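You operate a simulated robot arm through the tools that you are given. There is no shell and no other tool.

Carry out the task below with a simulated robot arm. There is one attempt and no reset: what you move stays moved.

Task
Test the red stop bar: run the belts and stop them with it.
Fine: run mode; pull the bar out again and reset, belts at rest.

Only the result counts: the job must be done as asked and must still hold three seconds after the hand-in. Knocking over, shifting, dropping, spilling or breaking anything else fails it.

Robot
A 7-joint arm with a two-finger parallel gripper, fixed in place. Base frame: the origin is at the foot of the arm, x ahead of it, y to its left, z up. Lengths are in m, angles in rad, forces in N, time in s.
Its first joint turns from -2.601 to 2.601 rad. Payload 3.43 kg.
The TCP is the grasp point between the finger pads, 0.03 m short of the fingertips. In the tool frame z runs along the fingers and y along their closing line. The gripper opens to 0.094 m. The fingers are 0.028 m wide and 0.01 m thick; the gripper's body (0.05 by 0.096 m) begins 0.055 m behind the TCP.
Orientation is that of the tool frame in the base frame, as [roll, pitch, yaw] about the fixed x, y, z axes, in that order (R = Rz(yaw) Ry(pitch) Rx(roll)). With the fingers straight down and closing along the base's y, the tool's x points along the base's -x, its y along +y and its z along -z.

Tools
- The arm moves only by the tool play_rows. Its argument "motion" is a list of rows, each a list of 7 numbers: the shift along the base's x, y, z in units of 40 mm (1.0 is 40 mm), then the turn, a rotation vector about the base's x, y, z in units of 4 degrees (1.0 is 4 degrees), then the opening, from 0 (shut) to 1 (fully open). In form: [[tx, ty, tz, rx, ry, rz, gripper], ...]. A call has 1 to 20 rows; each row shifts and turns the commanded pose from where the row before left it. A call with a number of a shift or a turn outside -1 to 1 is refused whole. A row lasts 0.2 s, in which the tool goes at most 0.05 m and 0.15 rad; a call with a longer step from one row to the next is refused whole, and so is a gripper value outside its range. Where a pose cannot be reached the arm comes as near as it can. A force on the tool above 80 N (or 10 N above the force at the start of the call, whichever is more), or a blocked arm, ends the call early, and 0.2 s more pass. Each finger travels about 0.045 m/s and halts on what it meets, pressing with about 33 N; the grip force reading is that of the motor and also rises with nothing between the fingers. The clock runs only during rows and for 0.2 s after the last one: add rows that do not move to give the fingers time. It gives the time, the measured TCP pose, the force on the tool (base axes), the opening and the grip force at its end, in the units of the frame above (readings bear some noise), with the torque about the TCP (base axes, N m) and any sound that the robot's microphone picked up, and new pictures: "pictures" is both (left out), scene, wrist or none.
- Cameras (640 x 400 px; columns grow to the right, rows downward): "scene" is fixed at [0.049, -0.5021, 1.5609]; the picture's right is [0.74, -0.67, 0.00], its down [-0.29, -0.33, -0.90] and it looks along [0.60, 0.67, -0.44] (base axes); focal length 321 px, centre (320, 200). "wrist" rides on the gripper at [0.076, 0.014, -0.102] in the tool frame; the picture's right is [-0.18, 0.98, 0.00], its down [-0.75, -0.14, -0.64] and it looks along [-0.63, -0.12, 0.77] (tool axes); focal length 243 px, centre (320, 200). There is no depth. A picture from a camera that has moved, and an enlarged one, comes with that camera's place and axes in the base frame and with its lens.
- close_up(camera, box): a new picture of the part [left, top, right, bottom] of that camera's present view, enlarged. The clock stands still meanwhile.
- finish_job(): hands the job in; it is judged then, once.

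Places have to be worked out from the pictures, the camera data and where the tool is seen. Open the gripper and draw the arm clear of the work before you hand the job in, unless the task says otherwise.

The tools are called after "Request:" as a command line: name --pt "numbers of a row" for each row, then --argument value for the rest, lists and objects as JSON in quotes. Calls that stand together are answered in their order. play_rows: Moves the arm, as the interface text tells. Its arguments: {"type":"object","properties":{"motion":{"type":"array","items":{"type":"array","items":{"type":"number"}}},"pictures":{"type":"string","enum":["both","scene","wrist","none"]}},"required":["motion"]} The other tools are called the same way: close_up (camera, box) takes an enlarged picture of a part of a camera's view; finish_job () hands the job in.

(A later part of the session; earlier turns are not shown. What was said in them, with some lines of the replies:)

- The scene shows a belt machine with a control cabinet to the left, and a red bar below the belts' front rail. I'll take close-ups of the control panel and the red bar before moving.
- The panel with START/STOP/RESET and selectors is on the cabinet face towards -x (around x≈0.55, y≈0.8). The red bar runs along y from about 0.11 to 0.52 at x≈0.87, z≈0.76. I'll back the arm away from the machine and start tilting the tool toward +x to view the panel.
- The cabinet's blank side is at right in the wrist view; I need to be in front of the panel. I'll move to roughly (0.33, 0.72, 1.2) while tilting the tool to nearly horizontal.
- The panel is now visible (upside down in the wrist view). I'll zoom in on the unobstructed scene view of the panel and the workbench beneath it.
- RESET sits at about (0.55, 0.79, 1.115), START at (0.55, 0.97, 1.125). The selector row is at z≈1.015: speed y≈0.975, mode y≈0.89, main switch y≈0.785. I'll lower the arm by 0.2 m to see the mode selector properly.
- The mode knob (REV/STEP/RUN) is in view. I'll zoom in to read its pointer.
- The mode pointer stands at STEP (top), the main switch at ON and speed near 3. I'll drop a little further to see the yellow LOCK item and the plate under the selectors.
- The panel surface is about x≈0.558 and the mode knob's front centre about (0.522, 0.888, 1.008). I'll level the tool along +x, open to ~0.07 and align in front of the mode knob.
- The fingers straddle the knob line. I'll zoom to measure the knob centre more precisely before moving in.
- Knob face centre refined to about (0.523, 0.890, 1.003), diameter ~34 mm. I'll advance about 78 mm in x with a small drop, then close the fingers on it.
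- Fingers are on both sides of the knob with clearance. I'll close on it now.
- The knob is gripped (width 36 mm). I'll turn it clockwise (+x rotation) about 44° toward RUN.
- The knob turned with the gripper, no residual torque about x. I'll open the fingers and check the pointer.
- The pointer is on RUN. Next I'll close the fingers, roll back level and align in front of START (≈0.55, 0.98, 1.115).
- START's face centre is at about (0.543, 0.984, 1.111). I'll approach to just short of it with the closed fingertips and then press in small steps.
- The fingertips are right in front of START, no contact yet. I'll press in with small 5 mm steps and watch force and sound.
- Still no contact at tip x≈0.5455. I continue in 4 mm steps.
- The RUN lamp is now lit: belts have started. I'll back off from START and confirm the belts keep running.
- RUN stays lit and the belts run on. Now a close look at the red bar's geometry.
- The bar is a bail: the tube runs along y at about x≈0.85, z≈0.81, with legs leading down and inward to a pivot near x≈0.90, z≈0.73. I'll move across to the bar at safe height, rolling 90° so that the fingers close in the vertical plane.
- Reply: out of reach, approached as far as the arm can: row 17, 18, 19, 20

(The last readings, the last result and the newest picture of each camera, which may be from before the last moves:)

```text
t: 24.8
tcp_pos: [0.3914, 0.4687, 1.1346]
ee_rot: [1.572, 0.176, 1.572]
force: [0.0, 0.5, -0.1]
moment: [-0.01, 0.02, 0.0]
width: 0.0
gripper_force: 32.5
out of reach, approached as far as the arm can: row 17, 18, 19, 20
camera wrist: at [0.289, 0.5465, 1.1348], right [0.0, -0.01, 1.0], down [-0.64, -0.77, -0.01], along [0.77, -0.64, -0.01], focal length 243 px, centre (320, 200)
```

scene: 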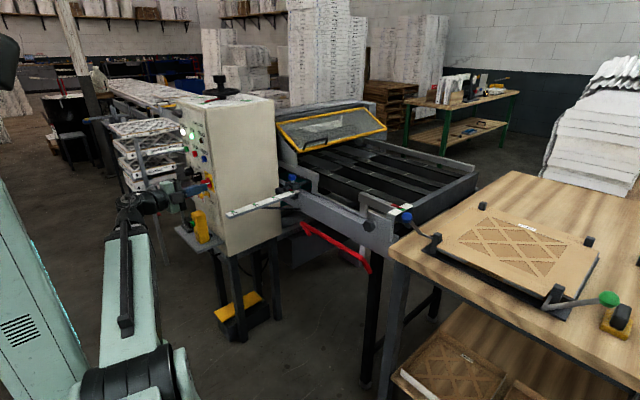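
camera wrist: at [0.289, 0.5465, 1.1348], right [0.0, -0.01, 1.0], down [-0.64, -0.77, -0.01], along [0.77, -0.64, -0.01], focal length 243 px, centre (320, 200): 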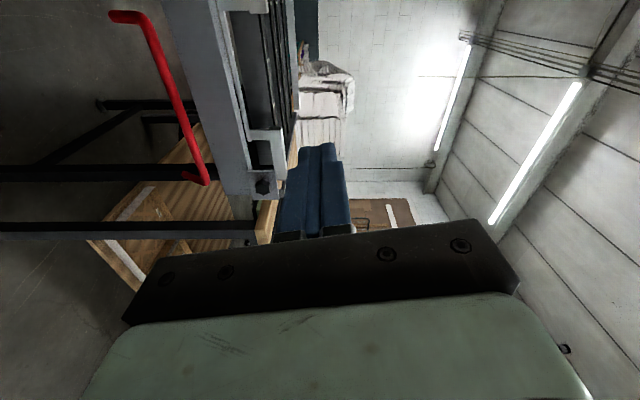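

The arm is folded too close at this y, but the orientation is as wanted. I'll move outward in x toward the bar, finish the roll and tilt the tool 45° down.

Request:
play_rows --pt "1 0 0 0.83 0 0 0" --pt "1 0 0 0.83 0 0 0" --pt "1 0 0 0.83 0 0 0" --pt "0.5 -0.1 -0.3 0 1 0 0" --pt "0.5 -0.1 -0.3 0 1 0 0" --pt "0.5 -0.1 -0.3 0 1 0 0" --pt "0.5 -0.1 -0.3 0 1 0 0" --pt "0.5 -0.1 -0.3 0 1 0 0" --pt "0.5 -0.1 -0.3 0 1 0 0" --pt "0.5 -0.1 -0.3 0 1 0 0" --pt "0.5 -0.1 -0.3 0 1 0 0" --pt "0.5 -0.1 -0.3 0 1 0 0" --pt "0.5 -0.1 -0.3 0 1 0 0" --pt "0.2 -0.1 -0.3 0 1 0 0" --pt "0 0 0 0 0 0 0"

Request:
close_up --camera "scene" --box '[250, 120, 410, 280]'

```text
t: 28.0
tcp_pos: [0.7217, 0.4247, 1.0011]
ee_rot: [2.338, 0.0, 1.57]
force: [-0.4, -0.5, -0.6]
moment: [-0.03, -0.01, 0.01]
width: 0.0001
gripper_force: 33.1
camera wrist: at [0.6576, 0.5009, 1.0828], right [0.68, -0.18, 0.71], down [-0.56, -0.75, 0.34], along [0.47, -0.63, -0.62], focal length 243 px, centre (320, 200)
```

scene: 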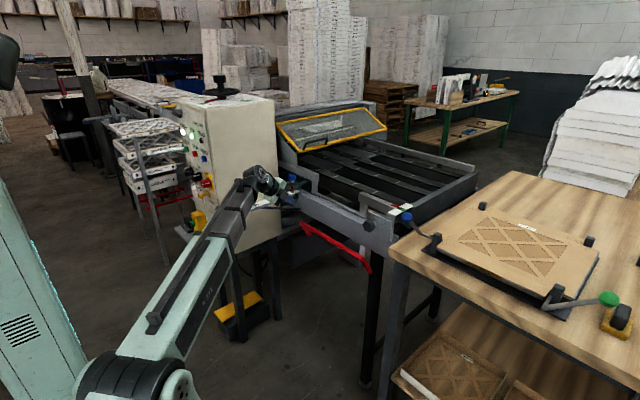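
wrist: 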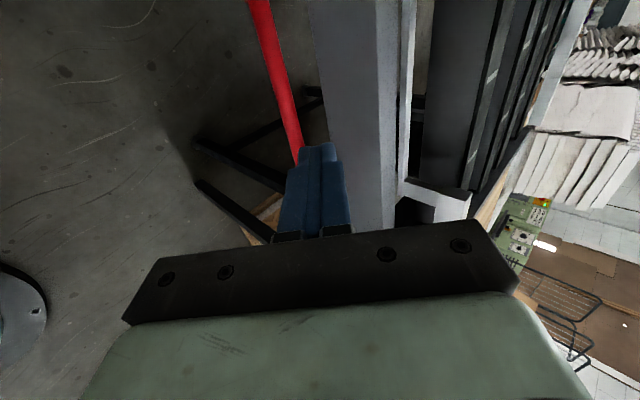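

```text
2.50 times, centred on (330, 200) of scene
camera zoom: at [0.049, -0.5021, 1.5609], right [0.74, -0.67, 0.0], down [-0.29, -0.33, -0.9], along [0.6, 0.67, -0.44], focal length 803 px, centre (295, 200)
```

zoom: 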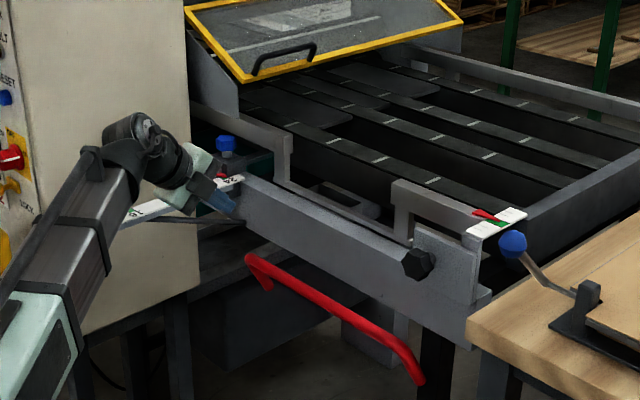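

Measured now: bar axis at about x≈0.843, z≈0.816 (tube ~28 mm), rail's lower front edge at about x≈0.882, z≈0.856. I'll open to ~65 mm and move to a pre-grasp 8 cm back along the tool axis, at y≈0.34.

Request:
play_rows --pt "0.33 -0.53 -0.74 0 0 0 0.3" --pt "0.33 -0.53 -0.74 0 0 0 0.69" --pt "0.33 -0.53 -0.74 0 0 0 0.69" --pt "0.31 -0.53 -0.74 0 0 0 0.69" --pt "0 0 0 0 0 0 0.69" --pt "0 0 0 0 0 0 0.69"

Request:
close_up --camera "scene" --box '[270, 150, 400, 280]'

```text
t: 29.4
tcp_pos: [0.7737, 0.3423, 0.8842]
ee_rot: [2.34, 0.0, 1.571]
force: [-0.3, 0.5, -0.3]
moment: [-0.01, 0.01, -0.02]
width: 0.0651
gripper_force: 0.1
camera wrist: at [0.7096, 0.4177, 0.9659], right [0.68, -0.18, 0.71], down [-0.56, -0.75, 0.34], along [0.47, -0.63, -0.62], focal length 243 px, centre (320, 200)
```

scene: 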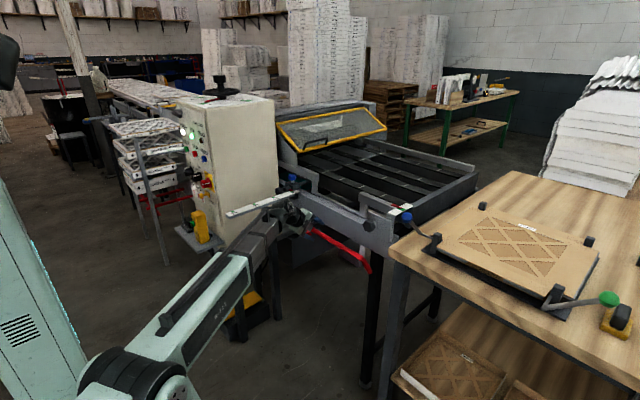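
wrist: 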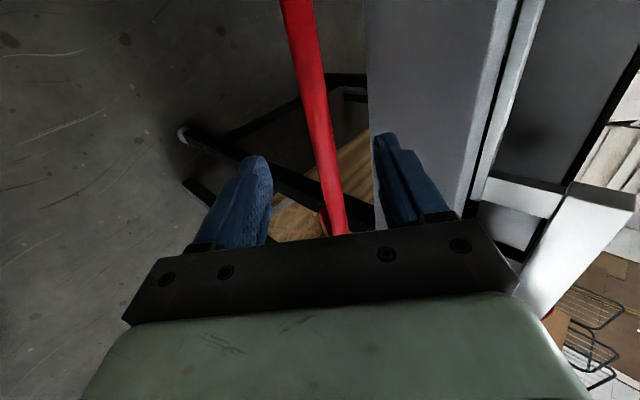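

```text
3.08 times, centred on (335, 215) of scene
camera zoom: at [0.049, -0.5021, 1.5609], right [0.74, -0.67, 0.0], down [-0.29, -0.33, -0.9], along [0.6, 0.67, -0.44], focal length 988 px, centre (274, 154)
```

zoom: 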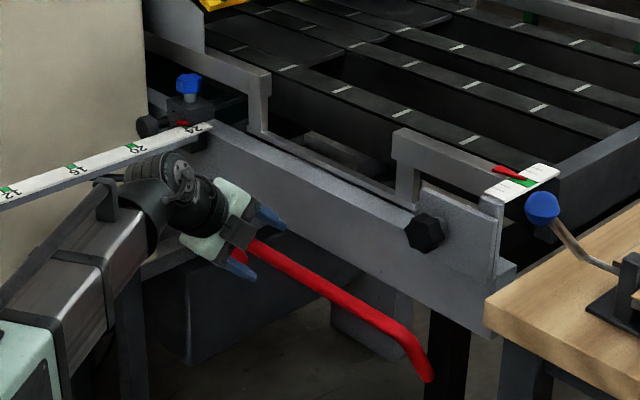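

The bar runs cleanly between the open fingers. I'll advance along the tool axis so the bar sits between the finger pads.

Request:
play_rows --pt "0.4 0 -0.4 0 0 0 0.69" --pt "0.4 0 -0.4 0 0 0 0.69" --pt "0.4 0 -0.4 0 0 0 0.69" --pt "0.26 0 -0.25 0 0 0 0.69" --pt "0 0 0 0 0 0 0.69"

Request:
close_up --camera "scene" --box '[270, 170, 380, 280]'

```text
t: 30.6
tcp_pos: [0.832, 0.3404, 0.8256]
ee_rot: [2.339, -0.001, 1.57]
force: [0.4, 0.0, -0.3]
moment: [0.0, -0.01, -0.01]
width: 0.0647
gripper_force: 0.0
camera wrist: at [0.7676, 0.4169, 0.9074], right [0.68, -0.18, 0.71], down [-0.56, -0.75, 0.34], along [0.47, -0.63, -0.62], focal length 243 px, centre (320, 200)
```

scene: 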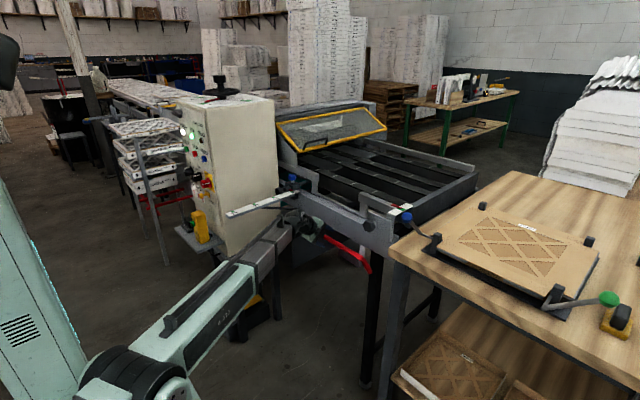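
wrist: 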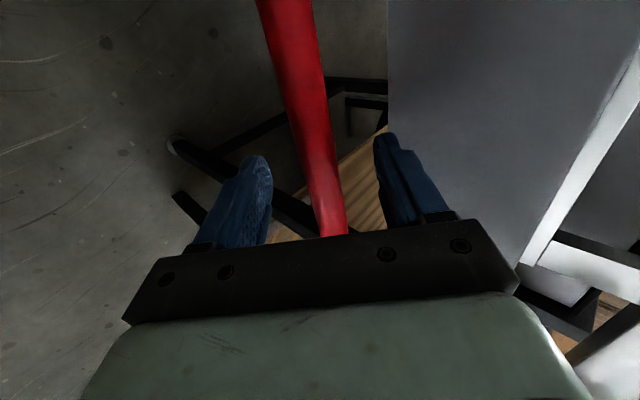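

```text
3.64 times, centred on (325, 225) of scene
camera zoom: at [0.049, -0.5021, 1.5609], right [0.74, -0.67, 0.0], down [-0.29, -0.33, -0.9], along [0.6, 0.67, -0.44], focal length 1168 px, centre (302, 109)
```

zoom: 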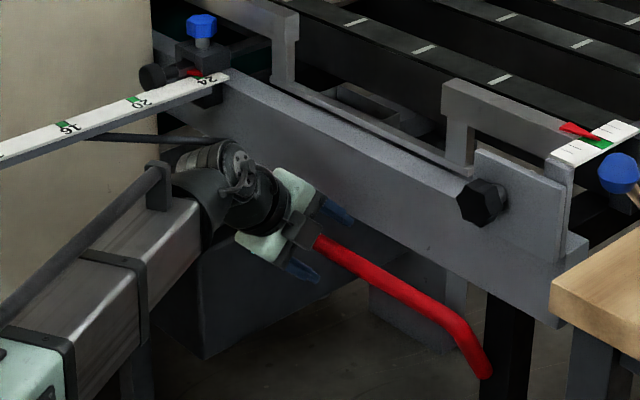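

The bar lies centred between the pads. I'll close on it.

Request:
play_rows --pt "0 0 0 0 0 0 0.4" --pt "0 0 0 0 0 0 0.2" --pt "0 0 0 0 0 0 0.15" --pt "0 0 0 0 0 0 0.15"

Request:
close_up --camera "scene" --box '[150, 110, 230, 200]'

```text
t: 31.6
tcp_pos: [0.8321, 0.341, 0.8253]
ee_rot: [2.338, 0.002, 1.571]
force: [-1.7, 0.0, -1.6]
moment: [0.04, 0.02, -0.07]
width: 0.0217
gripper_force: 38.5
camera wrist: at [0.7675, 0.4169, 0.9075], right [0.68, -0.18, 0.71], down [-0.56, -0.75, 0.34], along [0.47, -0.63, -0.62], focal length 243 px, centre (320, 200)
```

scene: 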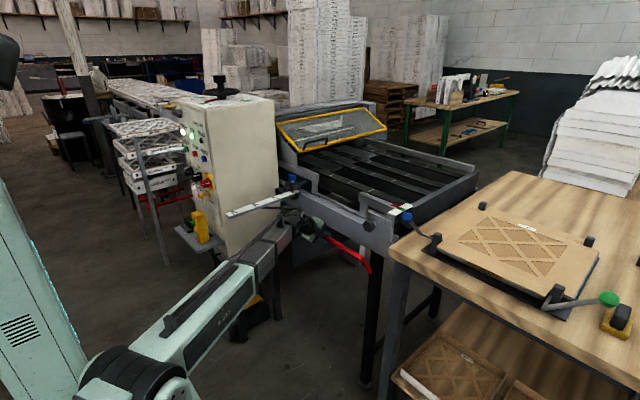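
wrist: 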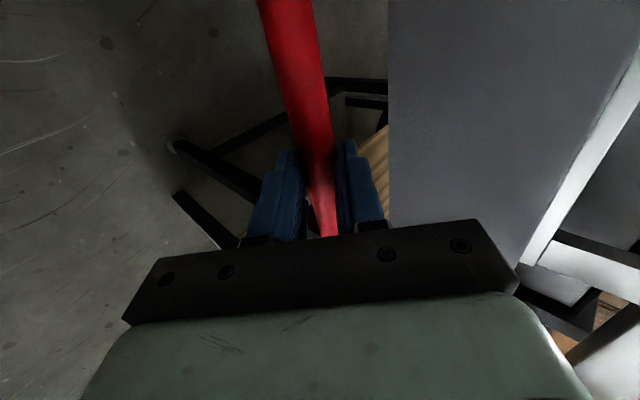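

```text
4.44 times, centred on (190, 155) of scene
camera zoom: at [0.049, -0.5021, 1.5609], right [0.74, -0.67, 0.0], down [-0.29, -0.33, -0.9], along [0.6, 0.67, -0.44], focal length 1427 px, centre (898, 400)
```

zoom: 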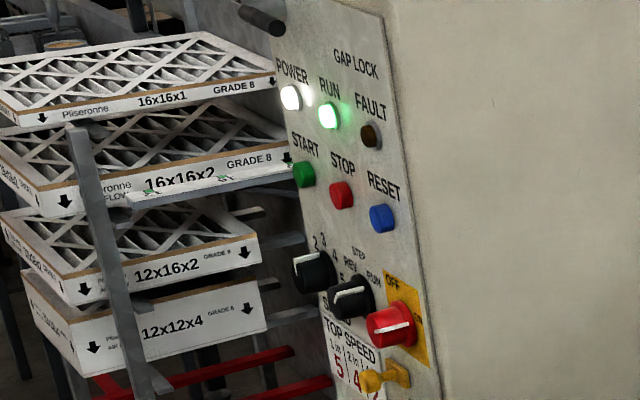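

The bar is gripped (22 mm tube), RUN still lit. Now I push it inward in small steps along its expected arc.

Request:
play_rows --pt "0.15 0 0.07 0 0 0 0.15" --pt "0.15 0 0.07 0 0 0 0.15" --pt "0 0 0 0 0 0 0.15"

Request:
close_up --camera "scene" --box '[150, 110, 230, 200]'

```text
t: 32.4
tcp_pos: [0.8434, 0.3404, 0.8295]
ee_rot: [2.34, 0.0, 1.571]
force: [-8.2, -1.4, -4.2]
moment: [-0.18, 0.59, -0.4]
width: 0.0216
gripper_force: 44.9
camera wrist: at [0.7797, 0.4169, 0.9132], right [0.68, -0.18, 0.71], down [-0.56, -0.75, 0.34], along [0.47, -0.63, -0.62], focal length 243 px, centre (320, 200)
```

scene: 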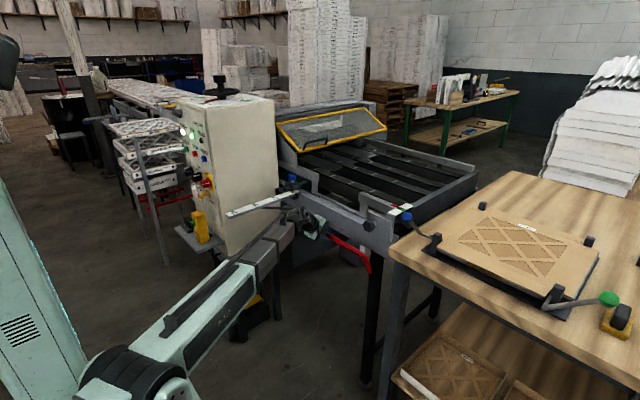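
wrist: 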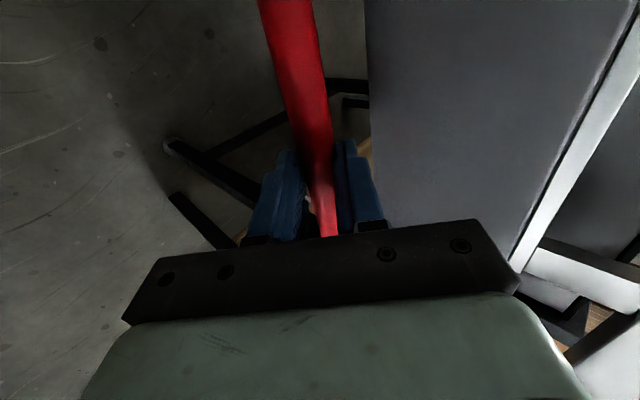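

```text
4.44 times, centred on (190, 155) of scene
camera zoom: at [0.049, -0.5021, 1.5609], right [0.74, -0.67, 0.0], down [-0.29, -0.33, -0.9], along [0.6, 0.67, -0.44], focal length 1427 px, centre (898, 400)
```

zoom: 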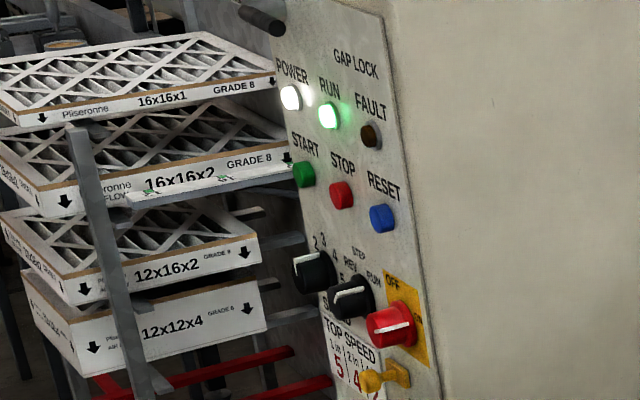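

The bar yields with about 9 N resistance; RUN still lit after ~11 mm. I continue pushing a few more millimetres.

Request:
play_rows --pt "0.13 0 0.05 0 0 0 0.15" --pt "0.12 0 0.05 0 0 0 0.15"

Request:
close_up --camera "scene" --box '[150, 110, 230, 200]'

```text
t: 33.0
tcp_pos: [0.8546, 0.3411, 0.8365]
ee_rot: [2.339, -0.001, 1.571]
force: [-5.6, -1.2, -1.7]
moment: [0.0, 0.55, -0.24]
width: 0.0217
gripper_force: 45.2
camera wrist: at [0.7902, 0.4169, 0.9172], right [0.68, -0.18, 0.71], down [-0.56, -0.75, 0.34], along [0.47, -0.63, -0.62], focal length 243 px, centre (320, 200)
```

scene: 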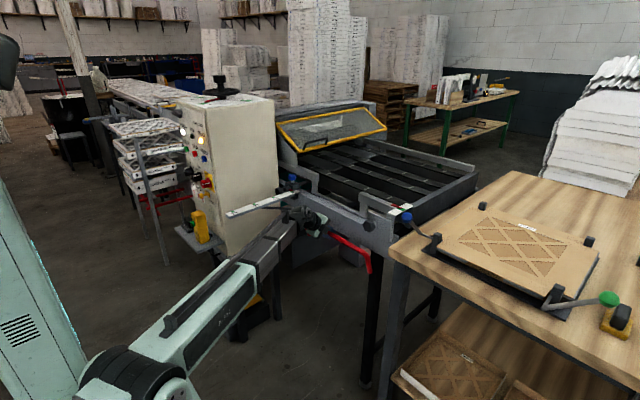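
wrist: 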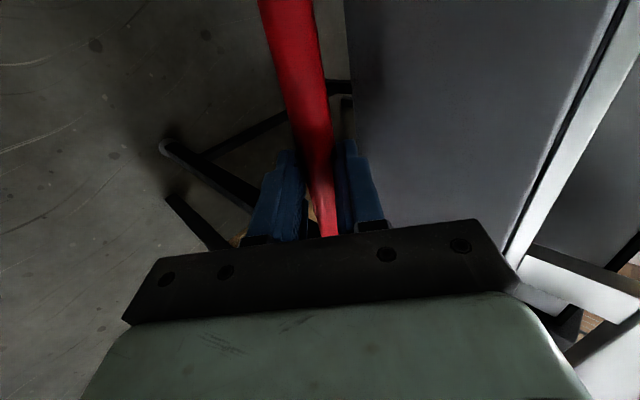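

```text
4.44 times, centred on (190, 155) of scene
camera zoom: at [0.049, -0.5021, 1.5609], right [0.74, -0.67, 0.0], down [-0.29, -0.33, -0.9], along [0.6, 0.67, -0.44], focal length 1427 px, centre (898, 400)
```

zoom: 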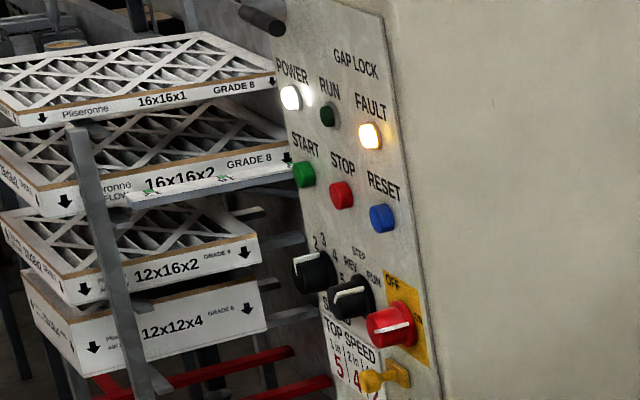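

The bar stopped the belts: RUN is off and FAULT is lit. Now I'll pull the bar back out along the same path to its starting position.

Request:
play_rows --pt "-0.14 0 -0.06 0 0 0 0.15" --pt "-0.14 0 -0.06 0 0 0 0.15" --pt "-0.14 0 -0.06 0 0 0 0.15" --pt "-0.14 0 -0.06 0 0 0 0.15" --pt "0 0 0 0 0 0 0.15"

Request:
close_up --camera "scene" --box '[150, 110, 230, 200]'

```text
t: 34.2
tcp_pos: [0.8308, 0.3409, 0.8245]
ee_rot: [2.34, -0.001, 1.573]
force: [5.7, 2.4, 1.6]
moment: [0.31, -0.19, 0.18]
width: 0.0212
gripper_force: 44.6
camera wrist: at [0.7673, 0.4169, 0.9073], right [0.68, -0.18, 0.71], down [-0.56, -0.75, 0.34], along [0.47, -0.63, -0.62], focal length 243 px, centre (320, 200)
```

scene: 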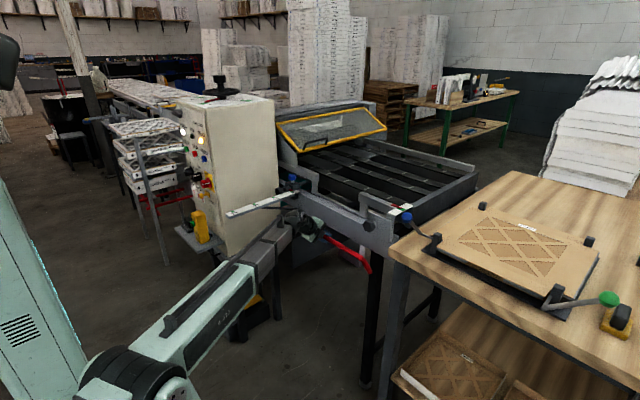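
wrist: 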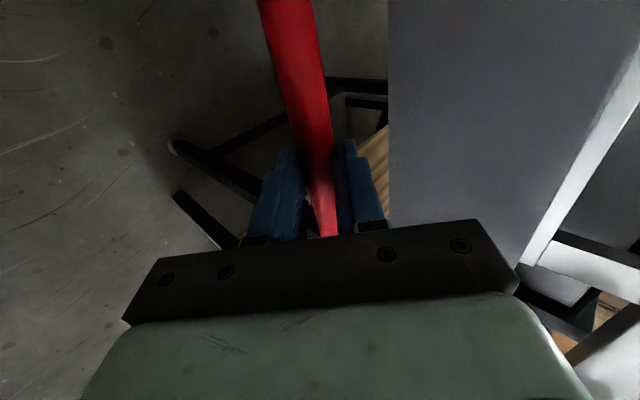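

```text
4.44 times, centred on (190, 155) of scene
camera zoom: at [0.049, -0.5021, 1.5609], right [0.74, -0.67, 0.0], down [-0.29, -0.33, -0.9], along [0.6, 0.67, -0.44], focal length 1427 px, centre (898, 400)
```

zoom: 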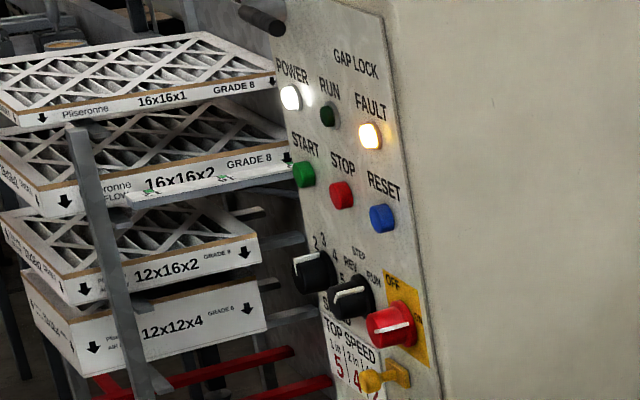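

The bar is back at (even 1 mm beyond) its starting place. I'll test with another 2 mm pull whether it's against its outer stop, before releasing.

Request:
play_rows --pt "-0.05 0 -0.02 0 0 0 0.15" --pt "0 0 0 0 0 0 0.15" --pictures "none"

```text
t: 34.8
tcp_pos: [0.8313, 0.3402, 0.8266]
ee_rot: [2.334, 0.0, 1.573]
force: [24.4, 2.8, 10.3]
moment: [-0.17, -0.63, -0.4]
width: 0.0218
gripper_force: 45.0
```

Force rises to 24 N without motion: the bar is at its outer stop. I'll relax, open the fingers and back out along the tool axis.

Request:
play_rows --pt "0.05 0 0.02 0 0 0 0.15" --pt "0 0 0 0 0 0 0.5" --pt "0 0 0 0 0 0 0.69" --pt "0 0 0 0 0 0 0.69" --pt "-0.4 0 0.4 0 0 0 0.69" --pt "-0.4 0 0.4 0 0 0 0.69" --pt "-0.4 0 0.4 0 0 0 0.69" --pt "-0.5 0 0.5 0 0 0 0.69"

Request:
close_up --camera "scene" --box '[270, 150, 400, 280]'

Request:
close_up --camera "scene" --box '[150, 110, 230, 200]'

```text
t: 36.6
tcp_pos: [0.7635, 0.3414, 0.8926]
ee_rot: [2.34, -0.001, 1.569]
force: [0.2, 0.3, 0.4]
moment: [0.01, 0.01, -0.01]
width: 0.0647
gripper_force: 0.1
camera wrist: at [0.6999, 0.4163, 0.9746], right [0.68, -0.18, 0.71], down [-0.56, -0.75, 0.35], along [0.47, -0.63, -0.62], focal length 243 px, centre (320, 200)
```

scene: 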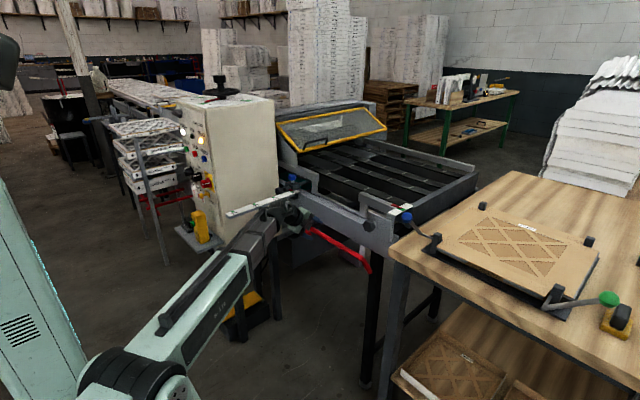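
wrist: 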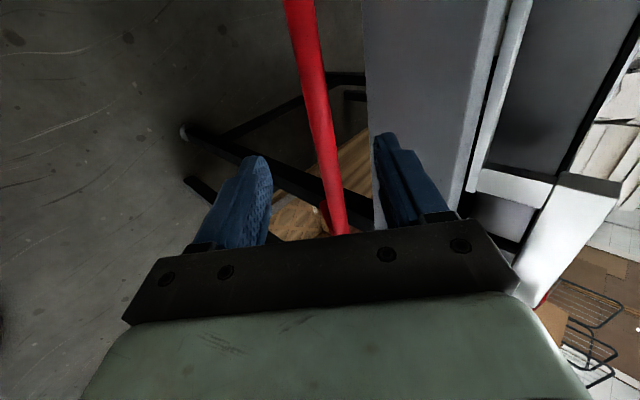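

```text
3.08 times, centred on (335, 215) of scene
camera zoom: at [0.049, -0.5021, 1.5609], right [0.74, -0.67, 0.0], down [-0.29, -0.33, -0.9], along [0.6, 0.67, -0.44], focal length 988 px, centre (274, 154)
```

zoom: 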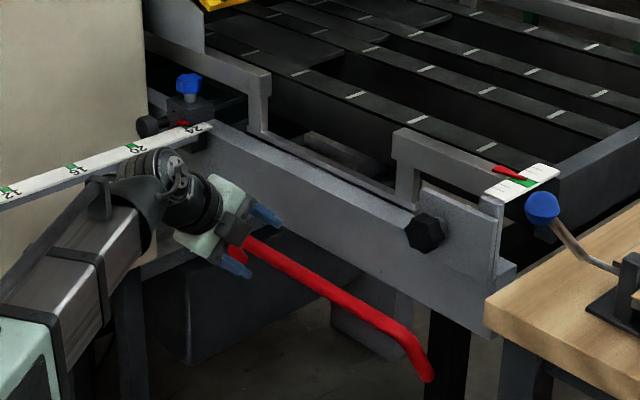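

```text
4.44 times, centred on (190, 155) of scene
camera zoom: at [0.049, -0.5021, 1.5609], right [0.74, -0.67, 0.0], down [-0.29, -0.33, -0.9], along [0.6, 0.67, -0.44], focal length 1427 px, centre (898, 400)
```

zoom: 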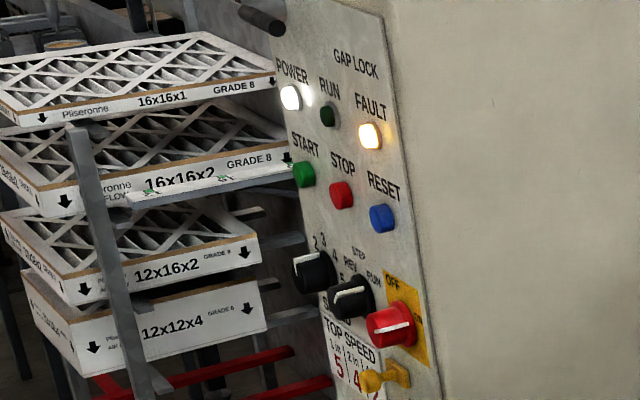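

The bar stays out, FAULT still lit, so RESET is next. I retrace the route: up and back, levelling the tool again.

Request:
play_rows --pt "-0.35 0.5 0.9 0 0 0 0.69" --pt "-0.35 0.5 0.9 0 0 0 0.69" --pt "-0.35 0.5 0.9 0 0 0 0.4" --pt "-0.5 0.15 0.3 0 -1 0 0" --pt "-0.5 0.15 0.3 0 -1 0 0" --pt "-0.5 0.15 0.3 0 -1 0 0" --pt "-0.5 0.15 0.3 0 -1 0 0" --pt "-0.5 0.15 0.3 0 -1 0 0" --pt "-0.5 0.15 0.3 0 -1 0 0" --pt "-0.5 0.15 0.3 0 -1 0 0" --pt "-0.5 0.15 0.3 0 -1 0 0" --pt "-0.5 0.15 0.3 0 -1 0 0" --pt "-0.5 0.15 0.3 0 -1 0 0" --pt "-0.5 0.15 0.3 0 -1 0 0" --pictures "scene"

```text
t: 39.6
tcp_pos: [0.5017, 0.4667, 1.1347]
ee_rot: [1.568, 0.002, 1.57]
force: [0.1, 0.1, 0.5]
moment: [-0.02, 0.01, -0.04]
width: 0.0
gripper_force: 33.3
```

scene: 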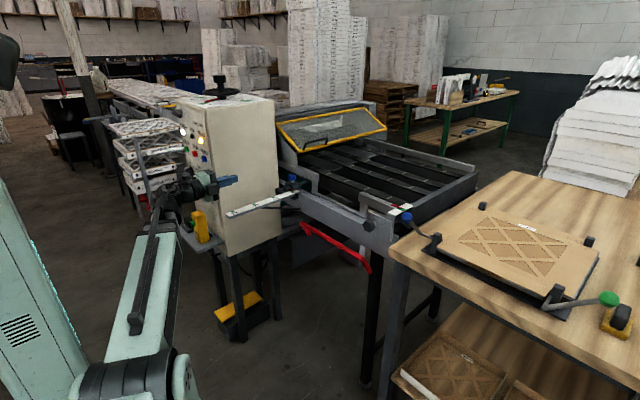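

Level again at (0.50, 0.467, 1.135) with fingers shut. Now I move to the front of RESET (y≈0.805, z≈1.111) while rolling back.

Request:
play_rows --pt "-0.3 0.42 -0.03 -1 0 0 0" --pt "-0.3 0.42 -0.03 -1 0 0 0" --pt "-0.3 0.42 -0.03 -1 0 0 0" --pt "-0.3 0.42 -0.03 -1 0 0 0" --pt "-0.3 0.42 -0.03 -1 0 0 0" --pt "-0.3 0.42 -0.03 -1 0 0 0" --pt "-0.2 0.42 -0.03 -1 0 0 0" --pt "-0.2 0.42 -0.03 -1 0 0 0" --pt "-0.1 0.42 -0.03 -1 0 0 0" --pt "0 0.42 -0.03 -1 0 0 0" --pt "0 0.42 -0.03 -1 0 0 0" --pt "0 0.42 -0.03 -1 0 0 0" --pt "0 0.42 -0.03 -1 0 0 0" --pt "0 0.42 -0.03 -1 0 0 0" --pt "0 0.42 -0.03 -1 0 0 0" --pt "0 0.42 -0.03 -1 0 0 0" --pt "0 0.42 -0.03 -1 0 0 0" --pt "0 0.42 -0.03 -1 0 0 0" --pt "0 0.42 0 -1 0 0 0" --pt "0 0.42 0 -1 0 0 0"

```text
t: 43.8
tcp_pos: [0.4103, 0.8042, 1.1133]
ee_rot: [1.571, 1.398, 1.571]
force: [-0.5, 0.0, 0.0]
moment: [-0.04, 0.0, 0.0]
width: 0.0
gripper_force: 32.6
camera wrist: at [0.3065, 0.8303, 1.0404], right [0.0, 0.94, 0.35], down [-0.64, -0.27, 0.72], along [0.77, -0.23, 0.6], focal length 243 px, centre (320, 200)
```

scene: 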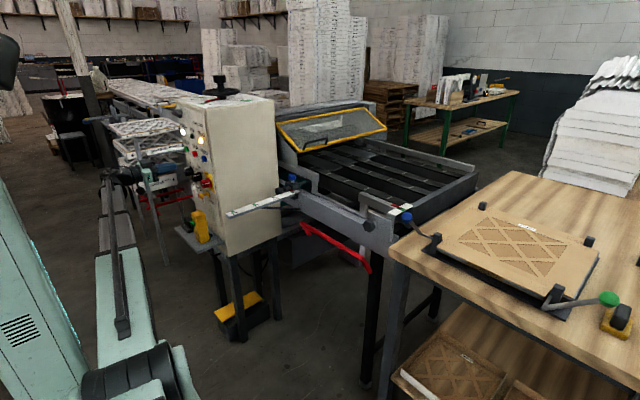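
wrist: 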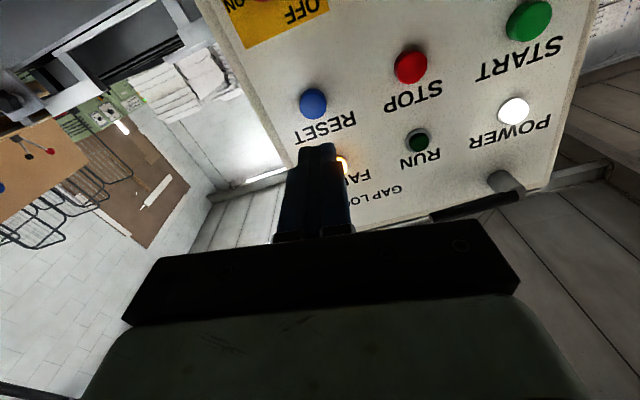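

RESET is ahead, FAULT lamp glowing. I'll finish levelling the roll and measure RESET precisely.

Request:
play_rows --pt "0.3 -0.1 0 -0.83 0 0 0" --pt "0.3 0 0 -0.83 0 0 0" --pt "0.2 0 0 -0.8 0 0 0" --pt "0 0 0 0 0 0 0"

Request:
close_up --camera "wrist" --box '[240, 60, 400, 160]'

```text
t: 44.8
tcp_pos: [0.4393, 0.7986, 1.1109]
ee_rot: [1.604, 1.569, 1.606]
force: [0.6, 0.1, 0.5]
moment: [0.01, -0.03, 0.01]
width: 0.0
gripper_force: 32.8
camera wrist: at [0.3379, 0.8139, 1.0358], right [0.0, 0.98, 0.19], down [-0.64, -0.14, 0.75], along [0.77, -0.12, 0.63], focal length 243 px, centre (320, 200)
```

scene: 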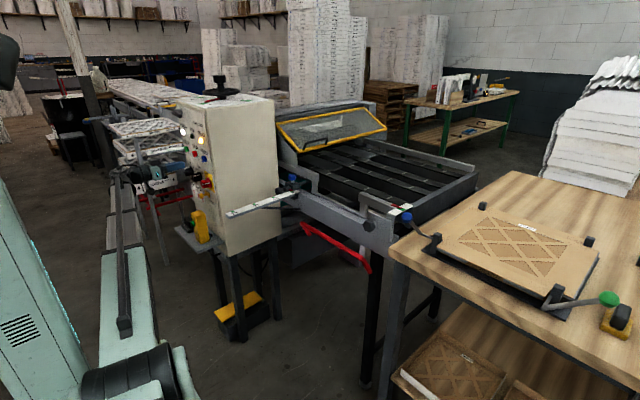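
wrist: 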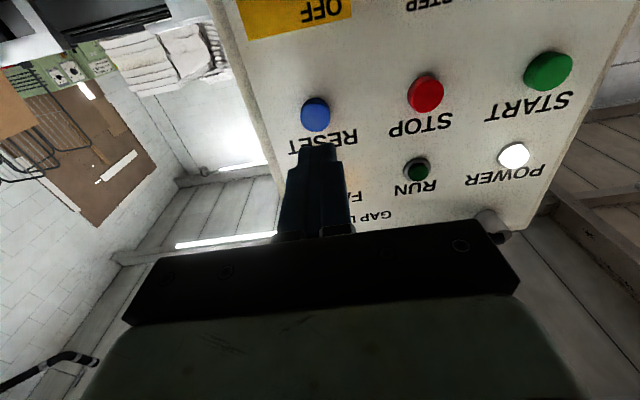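

```text
4.00 times, centred on (320, 110) of wrist
camera zoom: at [0.3379, 0.8139, 1.0358], right [0.0, 0.98, 0.19], down [-0.64, -0.14, 0.75], along [0.77, -0.12, 0.63], focal length 970 px, centre (320, 560)
```

zoom: 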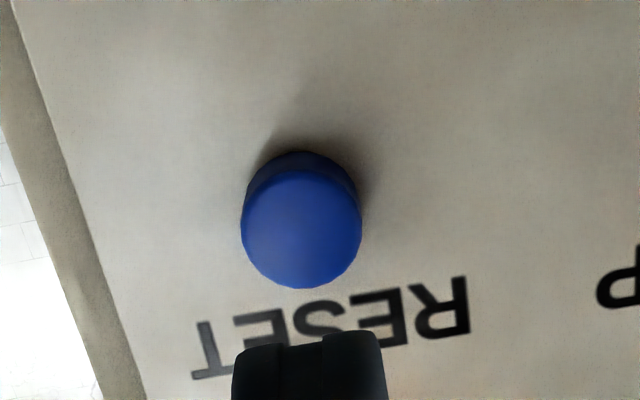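

RESET's face centre is about (0.549, 0.795, 1.114). I'll approach to ~1 cm short, then press gently.

Request:
play_rows --pt "0.6 -0.09 0.06 0 0 0 0" --pt "0.6 0 0 0 0 0 0" --pt "0.5 0 0 0 0 0 0" --pt "0.12 0 0 0 0 0 0" --pt "0 0 0 0 0 0 0"

```text
t: 46.0
tcp_pos: [0.5137, 0.7953, 1.1144]
ee_rot: [1.637, 1.568, 1.638]
force: [0.2, 0.3, 0.4]
moment: [0.01, 0.02, 0.01]
width: 0.0
gripper_force: 32.7
camera wrist: at [0.4113, 0.8102, 1.0385], right [0.0, 0.98, 0.19], down [-0.64, -0.14, 0.75], along [0.77, -0.12, 0.63], focal length 243 px, centre (320, 200)
```

scene: 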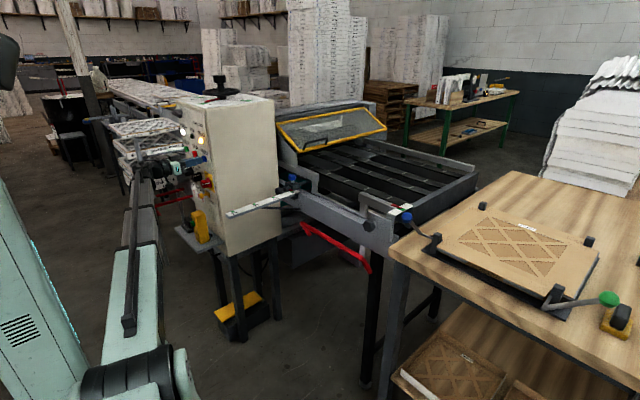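
wrist: 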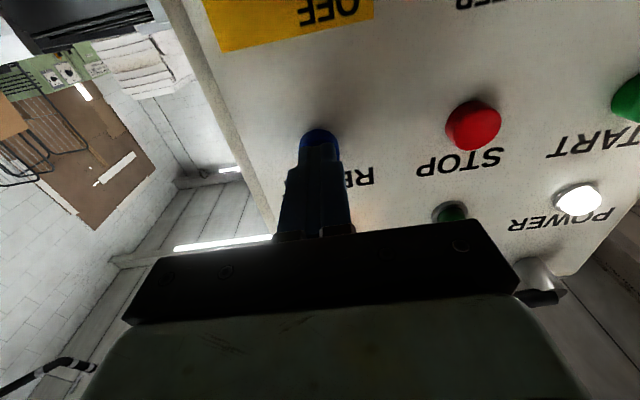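

Aligned and just short of contact. Now the press, 4 mm steps as with START.

Request:
play_rows --pt "0.1 0 0 0 0 0 0" --pt "0.1 0 0 0 0 0 0" --pt "0 0 0 0 0 0 0"

Request:
close_up --camera "scene" --box '[150, 110, 230, 200]'

```text
t: 46.8
tcp_pos: [0.5219, 0.7957, 1.1152]
ee_rot: [1.528, 1.569, 1.529]
force: [-2.6, 0.9, 0.3]
moment: [0.0, -0.01, 0.05]
width: 0.0
gripper_force: 33.1
camera wrist: at [0.4188, 0.8097, 1.0388], right [0.0, 0.98, 0.19], down [-0.64, -0.14, 0.75], along [0.77, -0.12, 0.63], focal length 243 px, centre (320, 200)
```

scene: 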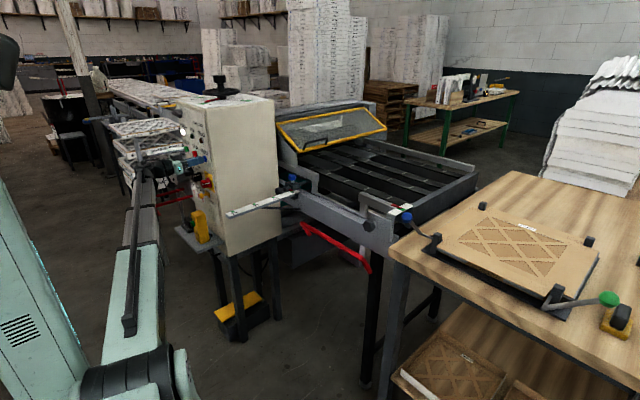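
wrist: 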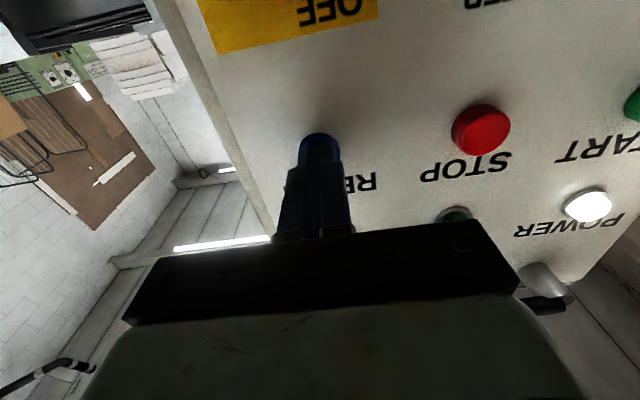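

```text
4.44 times, centred on (190, 155) of scene
camera zoom: at [0.049, -0.5021, 1.5609], right [0.74, -0.67, 0.0], down [-0.29, -0.33, -0.9], along [0.6, 0.67, -0.44], focal length 1427 px, centre (898, 400)
```

zoom: 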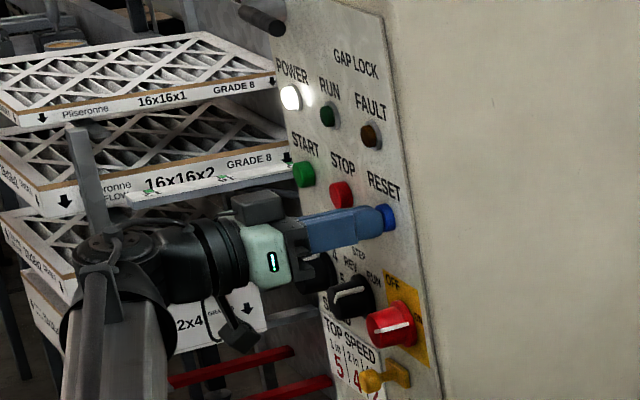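

FAULT has gone out and RUN stays off. I'll back off from RESET, open the gripper and draw the arm clear.

Request:
play_rows --pt "-0.5 0 0 0 0 0 0" --pt "-0.8 0 0 0 0 0 0" --pt "-0.8 0 0 0 0 0 0" --pt "-0.8 0 0 0 0 0 0.3" --pt "-0.5 0 0 0 0 0 0.6" --pt "0 0 0.3 0 0 0 1" --pt "0 0 0.3 0 0 0 1" --pt "0 0 0 0 0 0 1" --pt "0 0 0 0 0 0 1" --pt "0 0 0 0 0 0 1"

Request:
close_up --camera "scene" --box '[150, 110, 230, 200]'

Request:
close_up --camera "scene" --box '[270, 90, 490, 290]'

```text
t: 49.0
tcp_pos: [0.388, 0.7958, 1.1393]
ee_rot: [1.559, 1.569, 1.558]
force: [0.6, 0.2, -0.1]
moment: [0.02, 0.01, 0.02]
width: 0.0938
gripper_force: 0.0
camera wrist: at [0.2849, 0.8098, 1.0638], right [0.0, 0.98, 0.19], down [-0.64, -0.14, 0.75], along [0.77, -0.12, 0.63], focal length 243 px, centre (320, 200)
```

scene: 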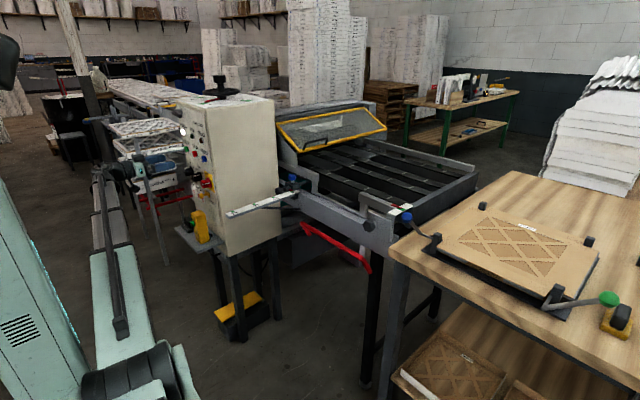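
wrist: 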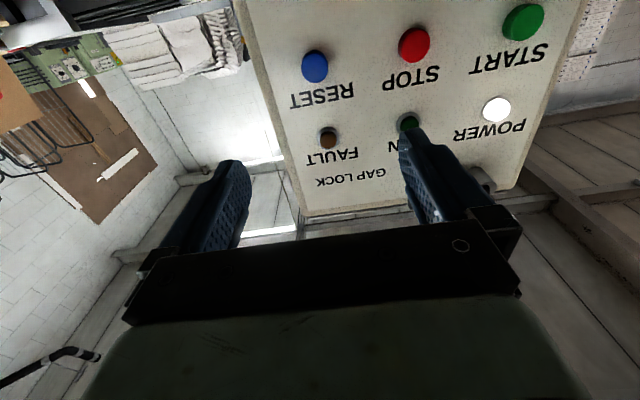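

```text
4.44 times, centred on (190, 155) of scene
camera zoom: at [0.049, -0.5021, 1.5609], right [0.74, -0.67, 0.0], down [-0.29, -0.33, -0.9], along [0.6, 0.67, -0.44], focal length 1427 px, centre (898, 400)
```

zoom: 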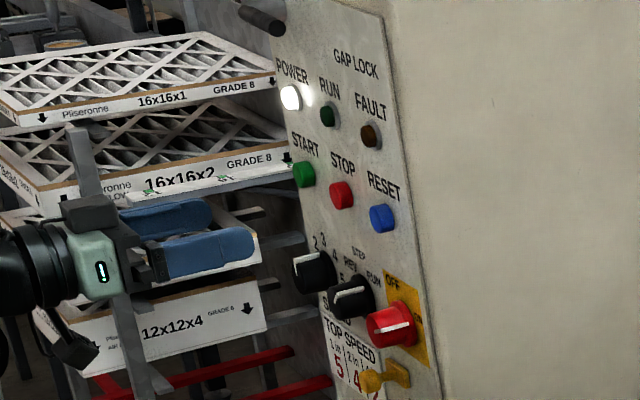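

```text
2.00 times, centred on (380, 190) of scene
camera zoom: at [0.049, -0.5021, 1.5609], right [0.74, -0.67, 0.0], down [-0.29, -0.33, -0.9], along [0.6, 0.67, -0.44], focal length 642 px, centre (200, 220)
```

zoom: 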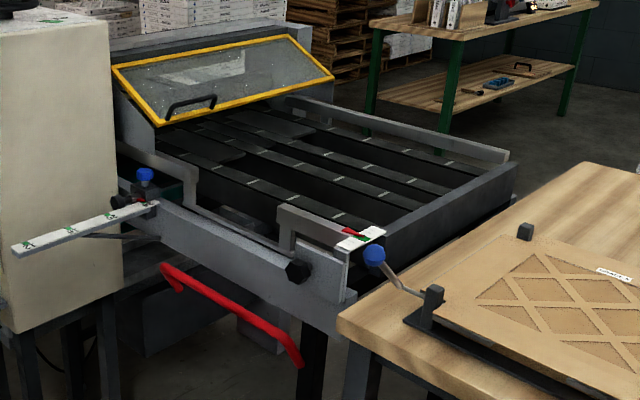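

POWER only is lit, mode at RUN, bar out, gripper open. I'll draw back a bit further and compare belt marks to confirm they're at rest.

Request:
play_rows --pt "-0.6 -0.2 0.3 0 0 0 1" --pt "-0.6 -0.2 0.3 0 0 0 1" --pt "-0.3 -0.2 0.3 0 0 0 1" --pt "0 0 0 0 0 0 1" --pt "0 0 0 0 0 0 1"

Request:
close_up --camera "scene" --box '[270, 90, 490, 290]'

Request:
close_up --camera "scene" --box '[150, 110, 230, 200]'

```text
t: 50.2
tcp_pos: [0.3267, 0.7709, 1.1751]
ee_rot: [1.582, 1.57, 1.583]
force: [0.6, 0.5, 1.0]
moment: [0.03, 0.03, -0.02]
width: 0.0942
gripper_force: 0.0
camera wrist: at [0.2243, 0.7855, 1.0992], right [0.0, 0.98, 0.19], down [-0.64, -0.14, 0.75], along [0.77, -0.12, 0.63], focal length 243 px, centre (320, 200)
```

scene: 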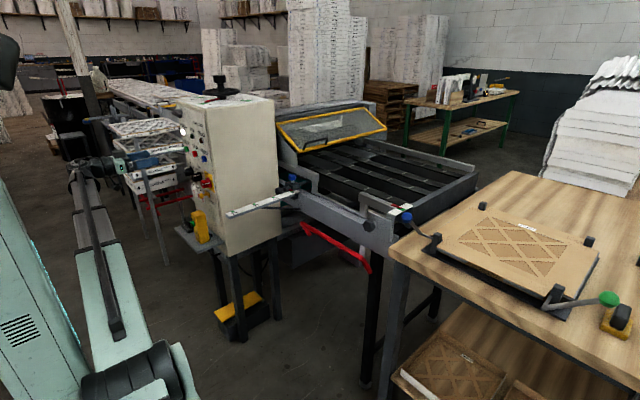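
wrist: 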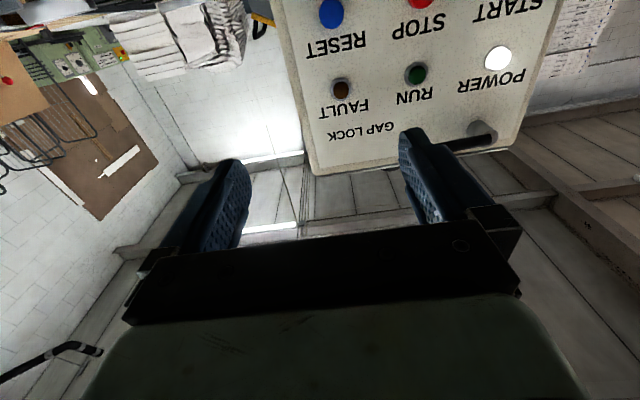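

```text
2.00 times, centred on (380, 190) of scene
camera zoom: at [0.049, -0.5021, 1.5609], right [0.74, -0.67, 0.0], down [-0.29, -0.33, -0.9], along [0.6, 0.67, -0.44], focal length 642 px, centre (200, 220)
```

zoom: 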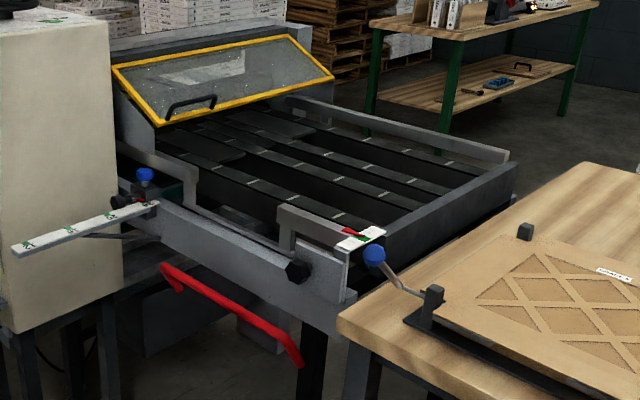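

```text
4.44 times, centred on (190, 155) of scene
camera zoom: at [0.049, -0.5021, 1.5609], right [0.74, -0.67, 0.0], down [-0.29, -0.33, -0.9], along [0.6, 0.67, -0.44], focal length 1427 px, centre (898, 400)
```

zoom: 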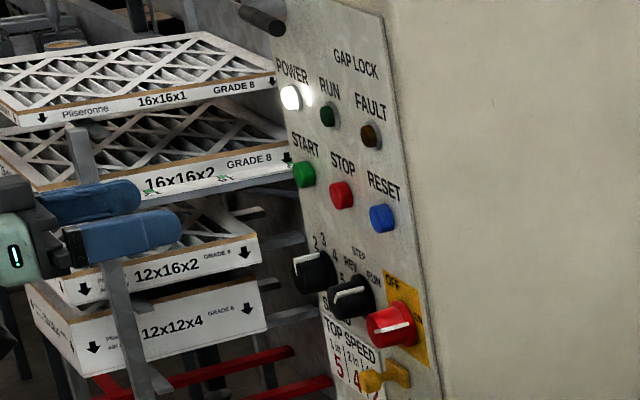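

The belt marks sit in the same places in both pictures, so the belts are at rest. RUN and FAULT are off, the mode selector is on RUN, the bar is out, and the arm is clear with the gripper open. I'm handing in the job.

Request:
finish_job

```text
The job is handed in.
```

The stop bar works: I ran the belts in RUN mode and pushing the red bar in stopped them, with the RUN lamp going out and FAULT coming on.

1. **Mode:** I turned the selector from STEP to RUN.
2. **Start:** Pressing START lit the RUN lamp and the belts ran on after I let go.
3. **Stop:** The bar tripped somewhere between 11 and 22 mm of inward push.
4. **Bar out:** I pulled it back until it was against its outer stop, and it stayed there after I released it.
5. **Reset:** Pressing RESET cleared FAULT, and the belts did not restart.

At hand-in the belts were at rest, with their marks unmoved between two pictures about a second apart. Only POWER was lit and the selector was on RUN. The arm was clear of the machine with the gripper open. Nothing else was knocked or shifted that I could see.
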